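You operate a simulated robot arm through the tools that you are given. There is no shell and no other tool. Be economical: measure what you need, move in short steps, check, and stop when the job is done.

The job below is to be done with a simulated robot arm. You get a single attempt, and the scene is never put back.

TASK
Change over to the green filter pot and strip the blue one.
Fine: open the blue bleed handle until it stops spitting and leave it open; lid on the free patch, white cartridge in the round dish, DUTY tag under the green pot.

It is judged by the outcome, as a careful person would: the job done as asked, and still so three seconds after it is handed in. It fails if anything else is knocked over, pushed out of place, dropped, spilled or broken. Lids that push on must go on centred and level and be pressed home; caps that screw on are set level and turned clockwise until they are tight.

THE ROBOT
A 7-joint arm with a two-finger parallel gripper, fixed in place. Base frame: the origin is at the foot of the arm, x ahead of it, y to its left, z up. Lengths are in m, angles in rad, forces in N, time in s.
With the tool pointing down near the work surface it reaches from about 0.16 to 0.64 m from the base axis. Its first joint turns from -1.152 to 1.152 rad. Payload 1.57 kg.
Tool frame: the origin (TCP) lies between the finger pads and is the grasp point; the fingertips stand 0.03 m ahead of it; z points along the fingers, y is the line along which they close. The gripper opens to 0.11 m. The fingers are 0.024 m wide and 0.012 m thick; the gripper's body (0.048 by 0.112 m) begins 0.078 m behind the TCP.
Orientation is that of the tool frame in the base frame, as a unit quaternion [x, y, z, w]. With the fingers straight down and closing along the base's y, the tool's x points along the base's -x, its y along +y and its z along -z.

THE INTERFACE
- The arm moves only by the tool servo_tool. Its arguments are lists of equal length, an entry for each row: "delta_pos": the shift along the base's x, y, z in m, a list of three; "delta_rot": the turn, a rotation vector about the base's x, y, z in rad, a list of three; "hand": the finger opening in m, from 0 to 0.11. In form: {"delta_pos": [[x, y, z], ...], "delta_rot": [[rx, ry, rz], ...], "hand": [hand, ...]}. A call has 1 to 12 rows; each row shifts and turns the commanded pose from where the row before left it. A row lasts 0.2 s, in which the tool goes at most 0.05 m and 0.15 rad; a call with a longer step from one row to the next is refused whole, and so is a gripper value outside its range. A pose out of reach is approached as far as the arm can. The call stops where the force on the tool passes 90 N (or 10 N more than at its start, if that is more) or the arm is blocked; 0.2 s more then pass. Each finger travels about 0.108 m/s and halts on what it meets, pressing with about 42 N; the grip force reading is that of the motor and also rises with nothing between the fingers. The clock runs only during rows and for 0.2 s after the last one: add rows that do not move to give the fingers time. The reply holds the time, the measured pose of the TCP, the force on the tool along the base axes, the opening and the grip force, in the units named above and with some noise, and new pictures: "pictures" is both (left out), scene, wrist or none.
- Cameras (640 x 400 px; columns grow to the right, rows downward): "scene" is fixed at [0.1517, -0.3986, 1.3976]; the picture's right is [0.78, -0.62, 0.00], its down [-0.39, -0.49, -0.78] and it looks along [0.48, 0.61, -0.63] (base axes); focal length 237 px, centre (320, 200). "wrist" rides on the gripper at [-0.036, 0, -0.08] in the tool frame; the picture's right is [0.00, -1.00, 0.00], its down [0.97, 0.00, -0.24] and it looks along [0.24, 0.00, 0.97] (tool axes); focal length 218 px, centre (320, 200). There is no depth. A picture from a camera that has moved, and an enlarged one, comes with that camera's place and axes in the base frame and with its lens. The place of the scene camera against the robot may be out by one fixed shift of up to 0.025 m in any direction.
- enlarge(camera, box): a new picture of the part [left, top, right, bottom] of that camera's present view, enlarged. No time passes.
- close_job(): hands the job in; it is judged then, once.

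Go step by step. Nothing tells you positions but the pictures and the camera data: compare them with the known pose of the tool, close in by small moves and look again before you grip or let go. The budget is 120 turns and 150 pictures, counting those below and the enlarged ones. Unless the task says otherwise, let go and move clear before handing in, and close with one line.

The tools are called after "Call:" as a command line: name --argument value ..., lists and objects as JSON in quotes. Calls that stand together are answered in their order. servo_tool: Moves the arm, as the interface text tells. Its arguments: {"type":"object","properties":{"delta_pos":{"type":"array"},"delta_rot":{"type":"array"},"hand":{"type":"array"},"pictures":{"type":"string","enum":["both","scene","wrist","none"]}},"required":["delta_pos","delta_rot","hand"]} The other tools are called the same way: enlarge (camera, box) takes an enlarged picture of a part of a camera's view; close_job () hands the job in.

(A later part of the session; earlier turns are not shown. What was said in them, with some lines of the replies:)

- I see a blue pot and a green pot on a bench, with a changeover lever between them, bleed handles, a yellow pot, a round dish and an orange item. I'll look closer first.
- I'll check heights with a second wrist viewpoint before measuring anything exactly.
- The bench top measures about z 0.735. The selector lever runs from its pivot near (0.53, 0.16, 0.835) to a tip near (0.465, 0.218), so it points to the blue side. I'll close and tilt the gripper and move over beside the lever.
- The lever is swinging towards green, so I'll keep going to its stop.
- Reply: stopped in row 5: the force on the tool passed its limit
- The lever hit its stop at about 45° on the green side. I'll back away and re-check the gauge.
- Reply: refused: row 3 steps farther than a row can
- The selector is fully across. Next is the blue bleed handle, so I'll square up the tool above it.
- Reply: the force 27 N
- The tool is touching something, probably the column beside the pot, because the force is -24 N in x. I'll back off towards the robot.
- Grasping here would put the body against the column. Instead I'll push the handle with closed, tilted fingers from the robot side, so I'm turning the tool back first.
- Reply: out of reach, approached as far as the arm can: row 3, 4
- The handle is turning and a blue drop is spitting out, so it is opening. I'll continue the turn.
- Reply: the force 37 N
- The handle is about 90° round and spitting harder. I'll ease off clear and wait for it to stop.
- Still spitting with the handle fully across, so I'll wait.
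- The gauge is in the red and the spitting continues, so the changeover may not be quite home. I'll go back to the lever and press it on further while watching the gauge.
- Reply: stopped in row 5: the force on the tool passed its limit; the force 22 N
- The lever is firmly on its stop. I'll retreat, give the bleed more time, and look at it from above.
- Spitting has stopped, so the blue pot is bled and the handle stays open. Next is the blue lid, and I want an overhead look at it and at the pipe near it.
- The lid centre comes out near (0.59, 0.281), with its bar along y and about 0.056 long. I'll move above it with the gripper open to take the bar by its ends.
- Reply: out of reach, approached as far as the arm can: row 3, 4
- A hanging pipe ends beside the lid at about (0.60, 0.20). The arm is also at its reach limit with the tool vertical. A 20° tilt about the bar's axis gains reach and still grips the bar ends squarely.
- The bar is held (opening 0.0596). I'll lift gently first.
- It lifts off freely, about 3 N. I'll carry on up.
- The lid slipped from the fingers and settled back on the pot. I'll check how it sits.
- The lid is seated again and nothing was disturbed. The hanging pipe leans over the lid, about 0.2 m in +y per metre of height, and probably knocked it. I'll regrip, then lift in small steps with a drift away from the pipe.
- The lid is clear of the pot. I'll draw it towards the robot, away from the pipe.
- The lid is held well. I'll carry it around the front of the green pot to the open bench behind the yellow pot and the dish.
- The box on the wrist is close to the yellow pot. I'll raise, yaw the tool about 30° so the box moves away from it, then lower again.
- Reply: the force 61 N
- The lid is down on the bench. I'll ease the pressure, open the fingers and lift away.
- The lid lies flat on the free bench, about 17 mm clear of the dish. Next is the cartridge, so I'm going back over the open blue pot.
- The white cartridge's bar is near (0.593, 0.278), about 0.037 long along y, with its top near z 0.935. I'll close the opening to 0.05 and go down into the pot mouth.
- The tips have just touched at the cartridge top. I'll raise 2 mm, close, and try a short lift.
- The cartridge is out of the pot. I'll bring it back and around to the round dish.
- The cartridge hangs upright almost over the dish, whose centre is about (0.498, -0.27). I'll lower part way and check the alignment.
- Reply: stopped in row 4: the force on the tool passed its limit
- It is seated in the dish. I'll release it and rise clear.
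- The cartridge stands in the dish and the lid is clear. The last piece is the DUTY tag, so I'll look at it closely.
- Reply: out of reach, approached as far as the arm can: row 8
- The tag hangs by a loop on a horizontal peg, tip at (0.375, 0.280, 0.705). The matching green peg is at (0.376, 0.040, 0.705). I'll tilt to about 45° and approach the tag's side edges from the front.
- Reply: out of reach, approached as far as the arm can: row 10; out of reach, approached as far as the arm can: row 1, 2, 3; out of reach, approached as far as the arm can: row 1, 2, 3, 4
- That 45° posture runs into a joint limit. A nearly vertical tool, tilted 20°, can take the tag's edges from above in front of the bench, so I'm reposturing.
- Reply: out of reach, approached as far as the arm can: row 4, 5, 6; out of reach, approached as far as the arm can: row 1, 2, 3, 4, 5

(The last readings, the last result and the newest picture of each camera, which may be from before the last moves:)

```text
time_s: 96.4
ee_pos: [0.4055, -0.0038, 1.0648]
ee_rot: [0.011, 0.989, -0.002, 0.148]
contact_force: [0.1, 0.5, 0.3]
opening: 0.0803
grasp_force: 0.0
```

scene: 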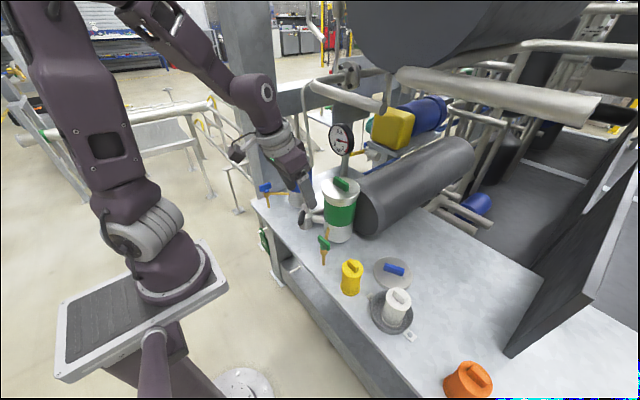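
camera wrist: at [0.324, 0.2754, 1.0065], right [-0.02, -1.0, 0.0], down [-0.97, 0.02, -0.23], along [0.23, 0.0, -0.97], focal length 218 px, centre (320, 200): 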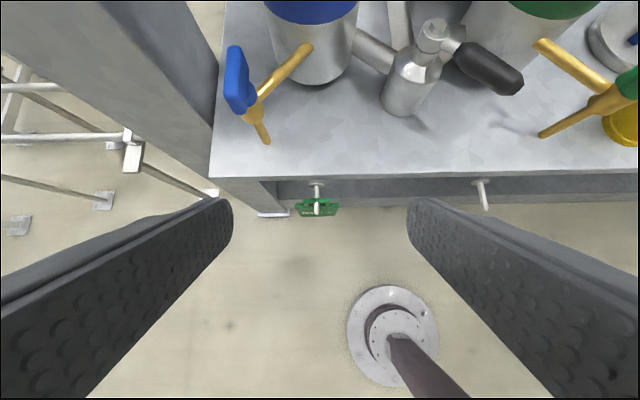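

The arm is back in a normal posture. I'll approach the tag again with the small tilt.

Call:
servo_tool --delta_pos '[[0, 0.04, 0], [0, 0.04, 0], [0, 0.04, -0.01], [0, 0.04, -0.01], [0, 0.04, -0.02], [-0.005, 0.042, -0.02], [-0.005, 0.041, -0.02], [-0.01, 0, -0.04], [0, 0, -0.04], [0, 0, 0]]' --delta_rot '[[0, 0, 0], [0, 0, 0], [0, 0, 0], [0, 0, 0], [0, 0, 0], [0, 0, 0], [0, 0, 0], [0, 0, 0], [0, 0, 0], [0, 0, 0]]' --hand '[0.09, 0.09, 0.09, 0.09, 0.09, 0.09, 0.09, 0.09, 0.09, 0.09]'

```text
time_s: 98.6
ee_pos: [0.3859, 0.2785, 0.9038]
ee_rot: [0.011, 0.989, -0.002, 0.147]
contact_force: [-0.3, 0.2, -0.8]
opening: 0.09
grasp_force: 0.0
camera wrist: at [0.3963, 0.2775, 0.9905], right [-0.02, -1.0, 0.0], down [-1.0, 0.02, -0.05], along [0.05, 0.0, -1.0], focal length 218 px, centre (320, 200)
```

scene: 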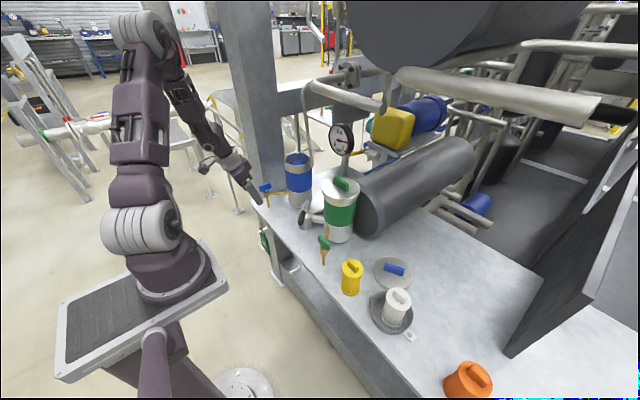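
wrist: 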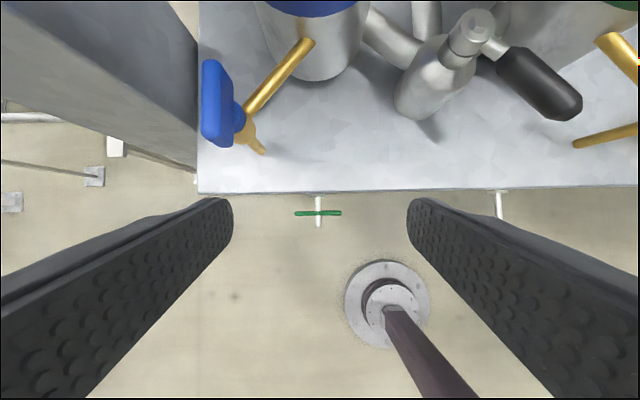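

Call:
servo_tool --delta_pos '[[0.003, 0.001, -0.04], [0, 0, -0.04], [0, 0, -0.04], [0, 0, -0.04], [0, 0, -0.03], [0, 0, -0.02], [0, 0, -0.02], [0, 0, 0]]' --delta_rot '[[0, 0, 0], [0, 0, 0], [0, 0, 0], [0, 0, 0], [0, 0, 0], [0, 0, 0], [0, 0, 0], [0, 0, 0]]' --hand '[0.09, 0.09, 0.09, 0.09, 0.09, 0.09, 0.09, 0.09]'

Call:
enlarge --camera "scene" --box '[230, 190, 310, 260]'

```text
time_s: 100.4
ee_pos: [0.3913, 0.2788, 0.6747]
ee_rot: [0.01, 0.989, -0.002, 0.148]
contact_force: [0.1, -0.4, -0.3]
opening: 0.0901
grasp_force: 0.1
camera wrist: at [0.3998, 0.2782, 0.761], right [-0.02, -1.0, 0.0], down [-1.0, 0.02, -0.06], along [0.06, 0.0, -1.0], focal length 218 px, centre (320, 200)
```

scene: 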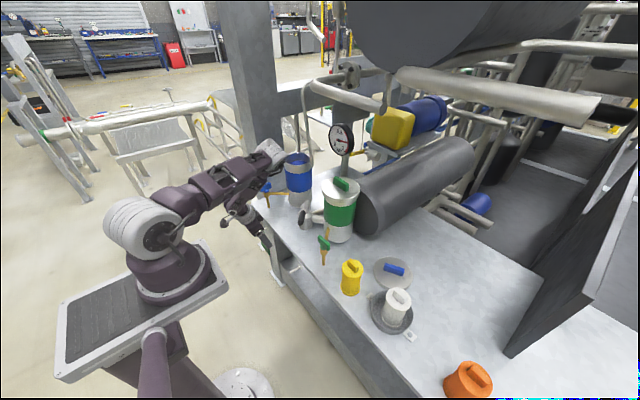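
wrist: 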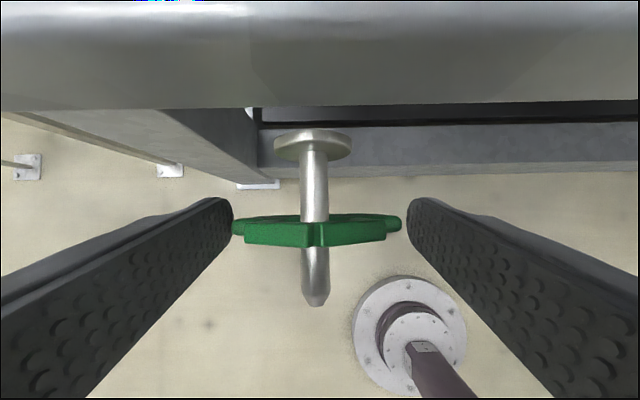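

```text
5.71 times, centred on (270, 225) of scene
camera zoom: at [0.1517, -0.3986, 1.3976], right [0.78, -0.62, 0.0], down [-0.39, -0.49, -0.78], along [0.48, 0.61, -0.63], focal length 1353 px, centre (606, 57)
```

zoom: 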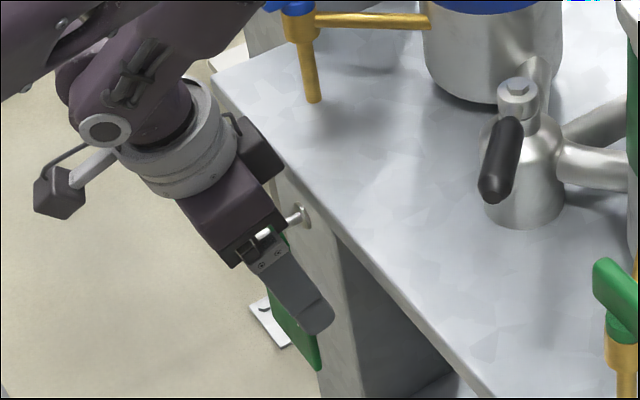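

The tag sits between the fingers, so I'll close on its edges.

Call:
servo_tool --delta_pos '[[0, 0, 0], [0, 0, 0], [0, 0, 0], [0, 0, 0], [0, 0, 0]]' --delta_rot '[[0, 0, 0], [0, 0, 0], [0, 0, 0], [0, 0, 0], [0, 0, 0]]' --hand '[0.075, 0.065, 0.05, 0.04, 0.04]' --pictures "wrist"

```text
time_s: 101.6
ee_pos: [0.3902, 0.2794, 0.6752]
ee_rot: [0.01, 0.989, -0.002, 0.148]
contact_force: [0.1, -0.4, 0.6]
opening: 0.0685
grasp_force: 42.1
camera wrist: at [0.3998, 0.2783, 0.7612], right [-0.02, -1.0, 0.0], down [-1.0, 0.02, -0.06], along [0.06, 0.0, -1.0], focal length 218 px, centre (320, 200)
```

wrist: 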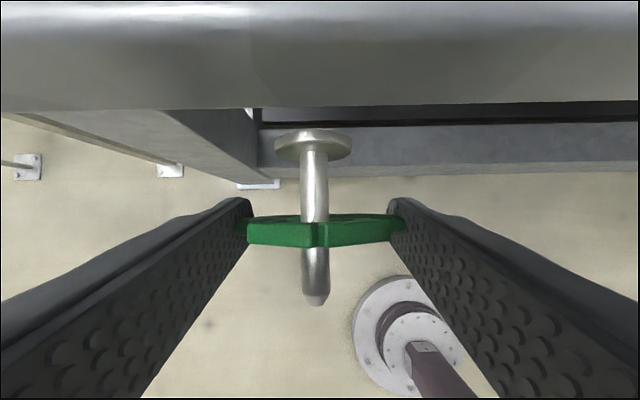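

Call:
servo_tool --delta_pos '[[0, 0, 0.006], [-0.01, 0, 0], [-0.01, 0, 0], [-0.01, 0, 0], [-0.008, 0, 0], [0, 0, 0]]' --delta_rot '[[0, 0, 0], [0, 0, 0], [0, 0, 0], [0, 0, 0], [0, 0, 0], [0, 0, 0]]' --hand '[0.04, 0.04, 0.04, 0.04, 0.04, 0.04]' --pictures "wrist"

```text
time_s: 103.0
ee_pos: [0.3511, 0.2789, 0.6801]
ee_rot: [0.01, 0.989, -0.002, 0.149]
contact_force: [0.3, -0.5, -0.1]
opening: 0.0686
grasp_force: 42.5
camera wrist: at [0.3615, 0.2785, 0.7675], right [-0.02, -1.0, 0.0], down [-1.0, 0.02, -0.06], along [0.06, 0.0, -1.0], focal length 218 px, centre (320, 200)
```

wrist: 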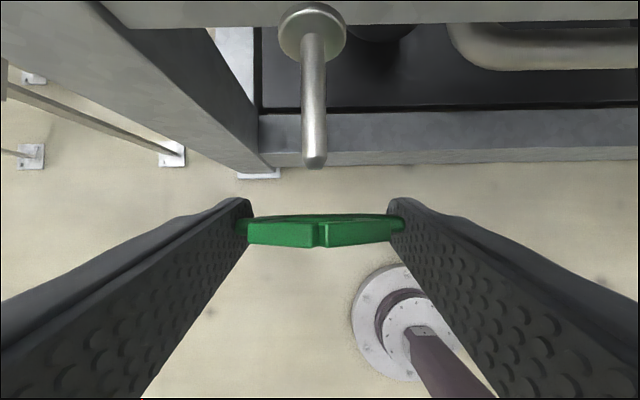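

The tag is off the blue peg. I'll carry it across to the green peg.

Call:
servo_tool --delta_pos '[[-0.005, -0.03, 0], [0, -0.04, 0], [0, -0.04, 0], [0, -0.04, 0], [0, -0.04, 0], [0, -0.03, 0], [0.005, -0.02, 0], [0, 0, 0]]' --delta_rot '[[0, 0, 0], [0, 0, 0], [0, 0, 0], [0, 0, 0], [0, 0, 0], [0, 0, 0], [0, 0, 0], [0, 0, 0]]' --hand '[0.04, 0.04, 0.04, 0.04, 0.04, 0.04, 0.04, 0.04]'

Call:
enlarge --camera "wrist" --box '[240, 120, 400, 260]'

```text
time_s: 104.8
ee_pos: [0.3568, 0.0362, 0.6847]
ee_rot: [0.011, 0.989, -0.004, 0.145]
contact_force: [-0.7, 0.2, -0.6]
opening: 0.0683
grasp_force: 42.0
out of reach, approached as far as the arm can: row 6
camera wrist: at [0.368, 0.0363, 0.7719], right [-0.02, -1.0, 0.0], down [-1.0, 0.02, -0.05], along [0.05, 0.0, -1.0], focal length 218 px, centre (320, 200)
```

scene: 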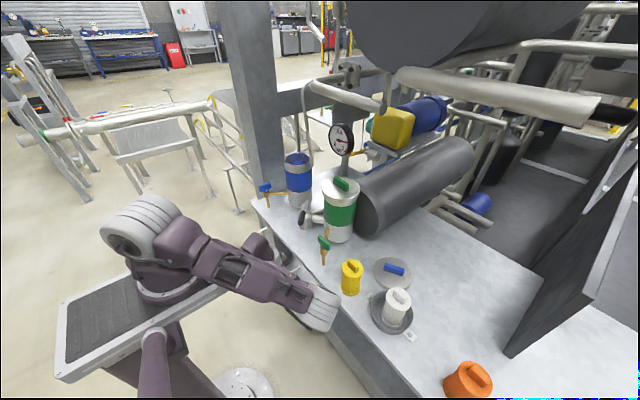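
wrist: 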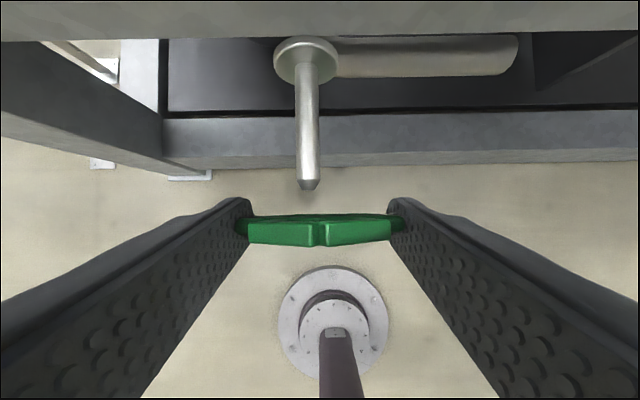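

```text
2.86 times, centred on (320, 190) of wrist
camera zoom: at [0.368, 0.0363, 0.7719], right [-0.02, -1.0, 0.0], down [-1.0, 0.02, -0.05], along [0.05, 0.0, -1.0], focal length 624 px, centre (320, 229)
```

zoom: 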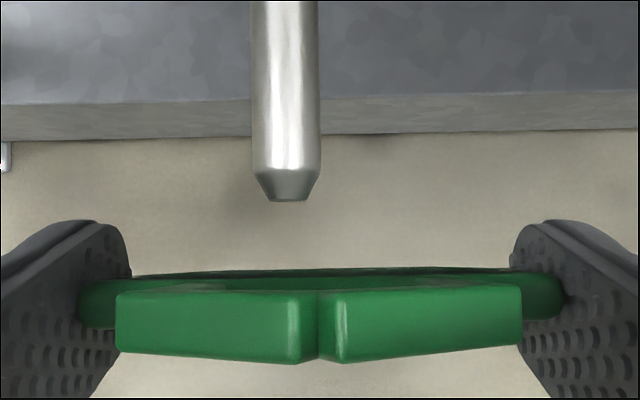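

Call:
servo_tool --delta_pos '[[0, 0.0035, -0.002], [0.01, 0, 0], [0.01, 0, 0], [0, 0, 0]]' --delta_rot '[[0, 0, 0], [0, 0, 0], [0, 0, 0], [0, 0, 0]]' --hand '[0.04, 0.04, 0.04, 0.04]' --pictures "wrist"

Call:
enlarge --camera "wrist" --box '[240, 120, 400, 260]'

```text
time_s: 105.8
ee_pos: [0.3751, 0.0386, 0.6817]
ee_rot: [0.009, 0.989, -0.001, 0.149]
contact_force: [-0.8, -1.0, 0.2]
opening: 0.0687
grasp_force: 41.9
camera wrist: at [0.3851, 0.0391, 0.768], right [-0.02, -1.0, 0.0], down [-1.0, 0.02, -0.06], along [0.06, 0.0, -1.0], focal length 218 px, centre (320, 200)
```

wrist: 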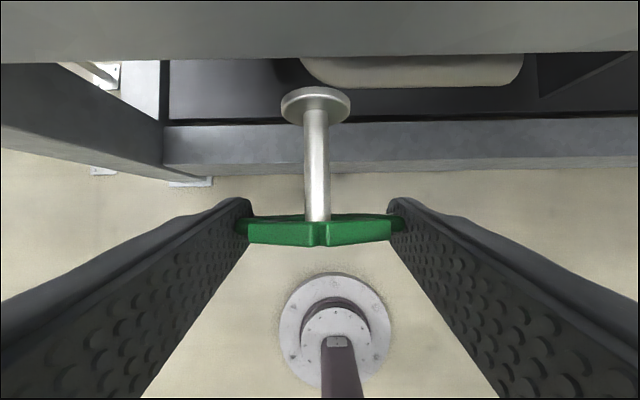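

```text
2.86 times, centred on (320, 190) of wrist
camera zoom: at [0.3851, 0.0391, 0.768], right [-0.02, -1.0, 0.0], down [-1.0, 0.02, -0.06], along [0.06, 0.0, -1.0], focal length 624 px, centre (320, 229)
```

zoom: 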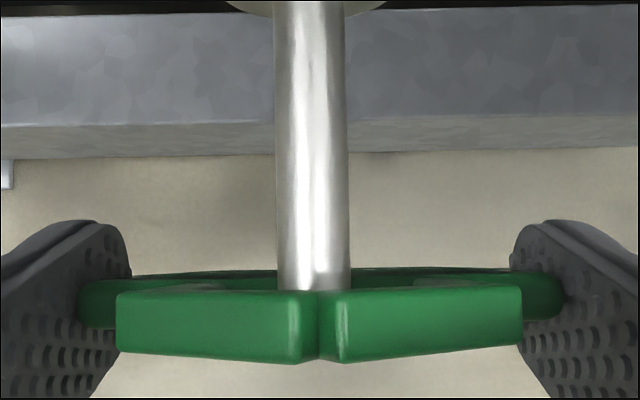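

The peg is entering the loop, so I'll push on.

Call:
servo_tool --delta_pos '[[0.008, 0, 0], [0.008, 0, 0], [0.003, 0, 0], [0, 0, 0]]' --delta_rot '[[0, 0, 0], [0, 0, 0], [0, 0, 0], [0, 0, 0]]' --hand '[0.04, 0.04, 0.04, 0.04]' --pictures "wrist"

```text
time_s: 106.8
ee_pos: [0.3947, 0.0398, 0.68]
ee_rot: [0.01, 0.989, -0.001, 0.148]
contact_force: [-0.9, -0.3, 0.2]
opening: 0.0685
grasp_force: 42.1
camera wrist: at [0.4044, 0.0391, 0.768], right [-0.02, -1.0, 0.0], down [-1.0, 0.02, -0.06], along [0.06, 0.0, -1.0], focal length 218 px, centre (320, 200)
```

wrist: 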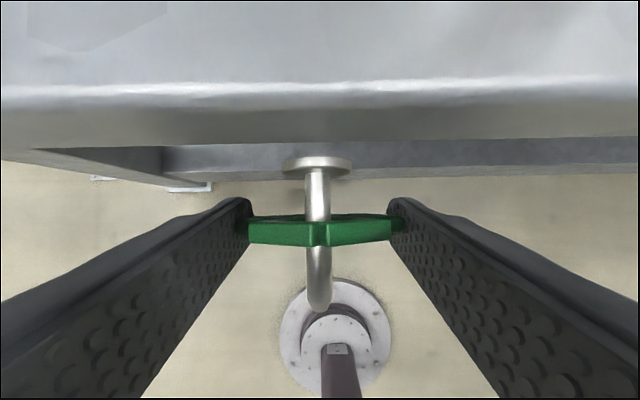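

The tag is on the green peg. I'll lower it to rest, release, and withdraw upward.

Call:
servo_tool --delta_pos '[[0, 0, -0.003], [0, 0, -0.002], [0, 0, 0], [0, 0, 0], [0, 0, 0], [0, 0, 0]]' --delta_rot '[[0, 0, 0], [0, 0, 0], [0, 0, 0], [0, 0, 0], [0, 0, 0], [0, 0, 0]]' --hand '[0.04, 0.04, 0.07, 0.08, 0.09, 0.09]' --pictures "wrist"

```text
time_s: 108.2
ee_pos: [0.3943, 0.0397, 0.676]
ee_rot: [0.01, 0.989, -0.001, 0.149]
contact_force: [-0.5, 0.6, -0.7]
opening: 0.09
grasp_force: 0.0
camera wrist: at [0.4047, 0.0394, 0.763], right [-0.02, -1.0, 0.0], down [-1.0, 0.02, -0.06], along [0.06, 0.0, -1.0], focal length 218 px, centre (320, 200)
```

wrist: 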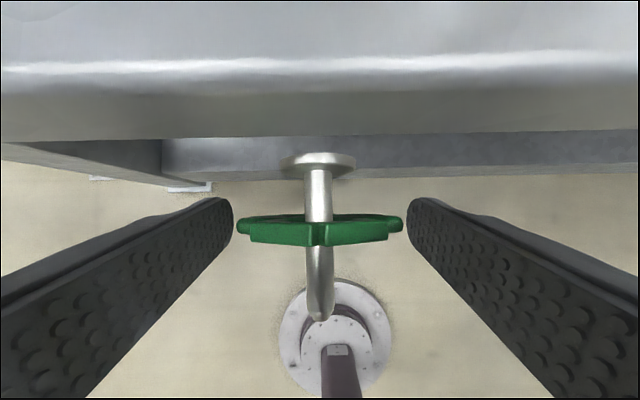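

Call:
servo_tool --delta_pos '[[0, 0, 0.02], [0, 0, 0.04], [0, 0, 0.04], [0, 0, 0.04], [0, 0, 0.04], [0, 0, 0.04], [0, 0, 0.04], [0, 0, 0.04], [0, 0, 0.04], [0, 0, 0]]' --delta_rot '[[0, 0, 0], [0, 0, 0], [0, 0, 0], [0, 0, 0], [0, 0, 0], [0, 0, 0], [0, 0, 0], [0, 0, 0], [0, 0, 0], [0, 0, 0]]' --hand '[0.09, 0.09, 0.09, 0.09, 0.09, 0.09, 0.09, 0.09, 0.09, 0.09]'

Call:
enlarge --camera "scene" --box '[240, 130, 432, 340]'

```text
time_s: 110.4
ee_pos: [0.4266, 0.0455, 1.01]
ee_rot: [0.011, 0.989, -0.001, 0.149]
contact_force: [-0.7, -0.3, -0.2]
opening: 0.0902
grasp_force: 0.1
out of reach, approached as far as the arm can: row 3, 4, 5, 6
camera wrist: at [0.436, 0.0451, 1.0962], right [-0.02, -1.0, 0.0], down [-1.0, 0.02, -0.06], along [0.06, 0.0, -1.0], focal length 218 px, centre (320, 200)
```

scene: 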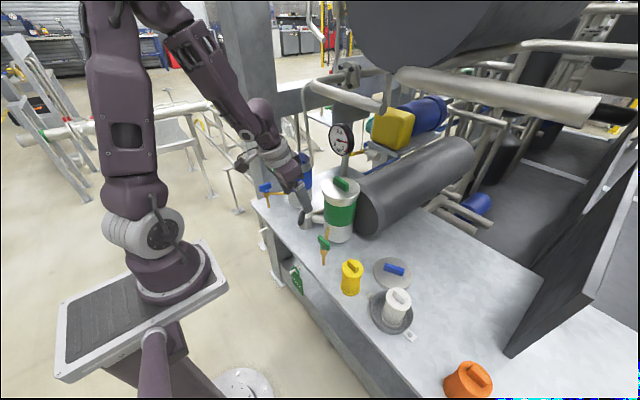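
wrist: 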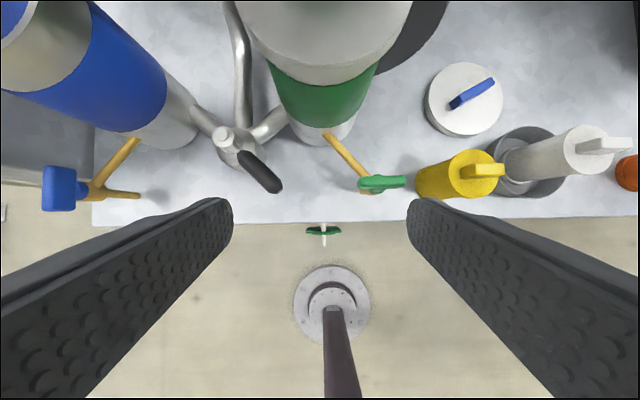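

```text
1.90 times, centred on (336, 235) of scene
camera zoom: at [0.1517, -0.3986, 1.3976], right [0.78, -0.62, 0.0], down [-0.39, -0.49, -0.78], along [0.48, 0.61, -0.63], focal length 451 px, centre (290, 133)
```

zoom: 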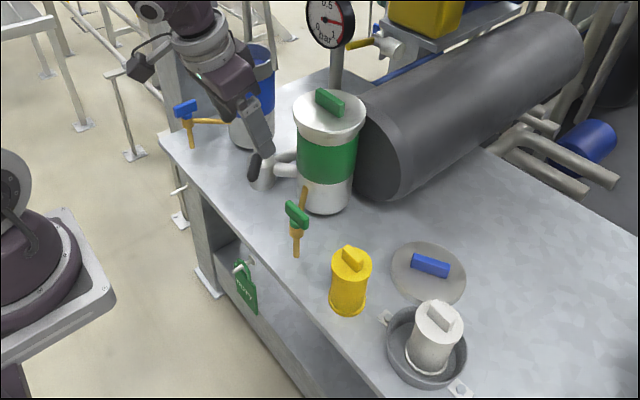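

The tag hangs on the green peg. I'll move clear and make a last check of the lever and bleed handle.

Call:
servo_tool --delta_pos '[[0, -0.03, 0.03], [0, -0.03, 0.03], [0, -0.03, 0.03], [0, -0.03, 0.03], [0, 0, 0]]' --delta_rot '[[0, 0, 0], [0, 0, 0], [0, 0, 0], [0, 0, 0], [0, 0, 0]]' --hand '[0.09, 0.09, 0.09, 0.09, 0.09]' --pictures "wrist"

Call:
enlarge --camera "scene" --box '[240, 130, 400, 230]'

```text
time_s: 111.6
ee_pos: [0.4265, -0.0745, 1.128]
ee_rot: [0.01, 0.989, -0.001, 0.148]
contact_force: [0.4, -0.2, 0.2]
opening: 0.09
grasp_force: 0.0
camera wrist: at [0.4365, -0.0759, 1.2141], right [-0.02, -1.0, 0.0], down [-1.0, 0.02, -0.05], along [0.05, 0.0, -1.0], focal length 218 px, centre (320, 200)
```

wrist: 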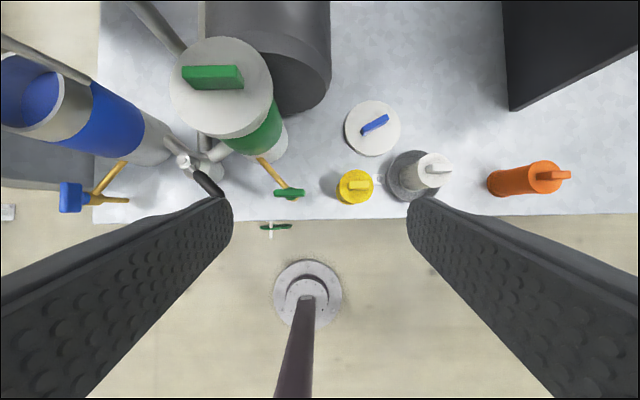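

```text
4.00 times, centred on (320, 180) of scene
camera zoom: at [0.1517, -0.3986, 1.3976], right [0.78, -0.62, 0.0], down [-0.39, -0.49, -0.78], along [0.48, 0.61, -0.63], focal length 947 px, centre (320, 280)
```

zoom: 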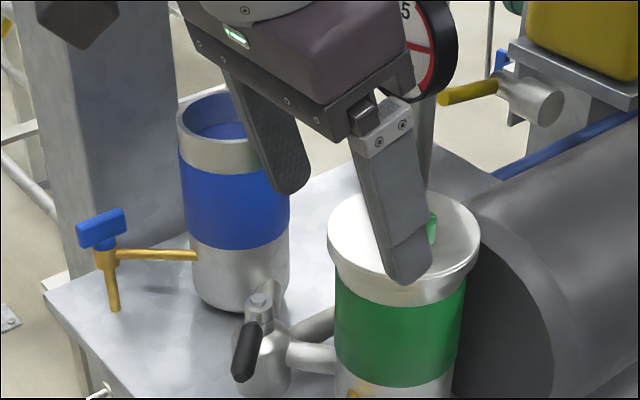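

Everything is where it should be: the lever is on green, the blue bleed is open and no longer spitting, the pot is empty, and the lid, cartridge and tag are placed. The arm is clear, so I'm handing in.

Call:
close_job

```text
The job is handed in.
```

The unit is changed over to the green pot and the blue one is stripped. The blue bleed handle is open and has stopped spitting, the lid is on the free bench behind the dish, the white cartridge is in the round dish, and the DUTY tag hangs under the green pot. Two things to know: the gauge went from about 0.3 to about 0.8 bar, in the red, at the changeover and was still in the red when last checked, and on the first lift the lid slipped and dropped back onto the blue pot, with no damage that I could see.
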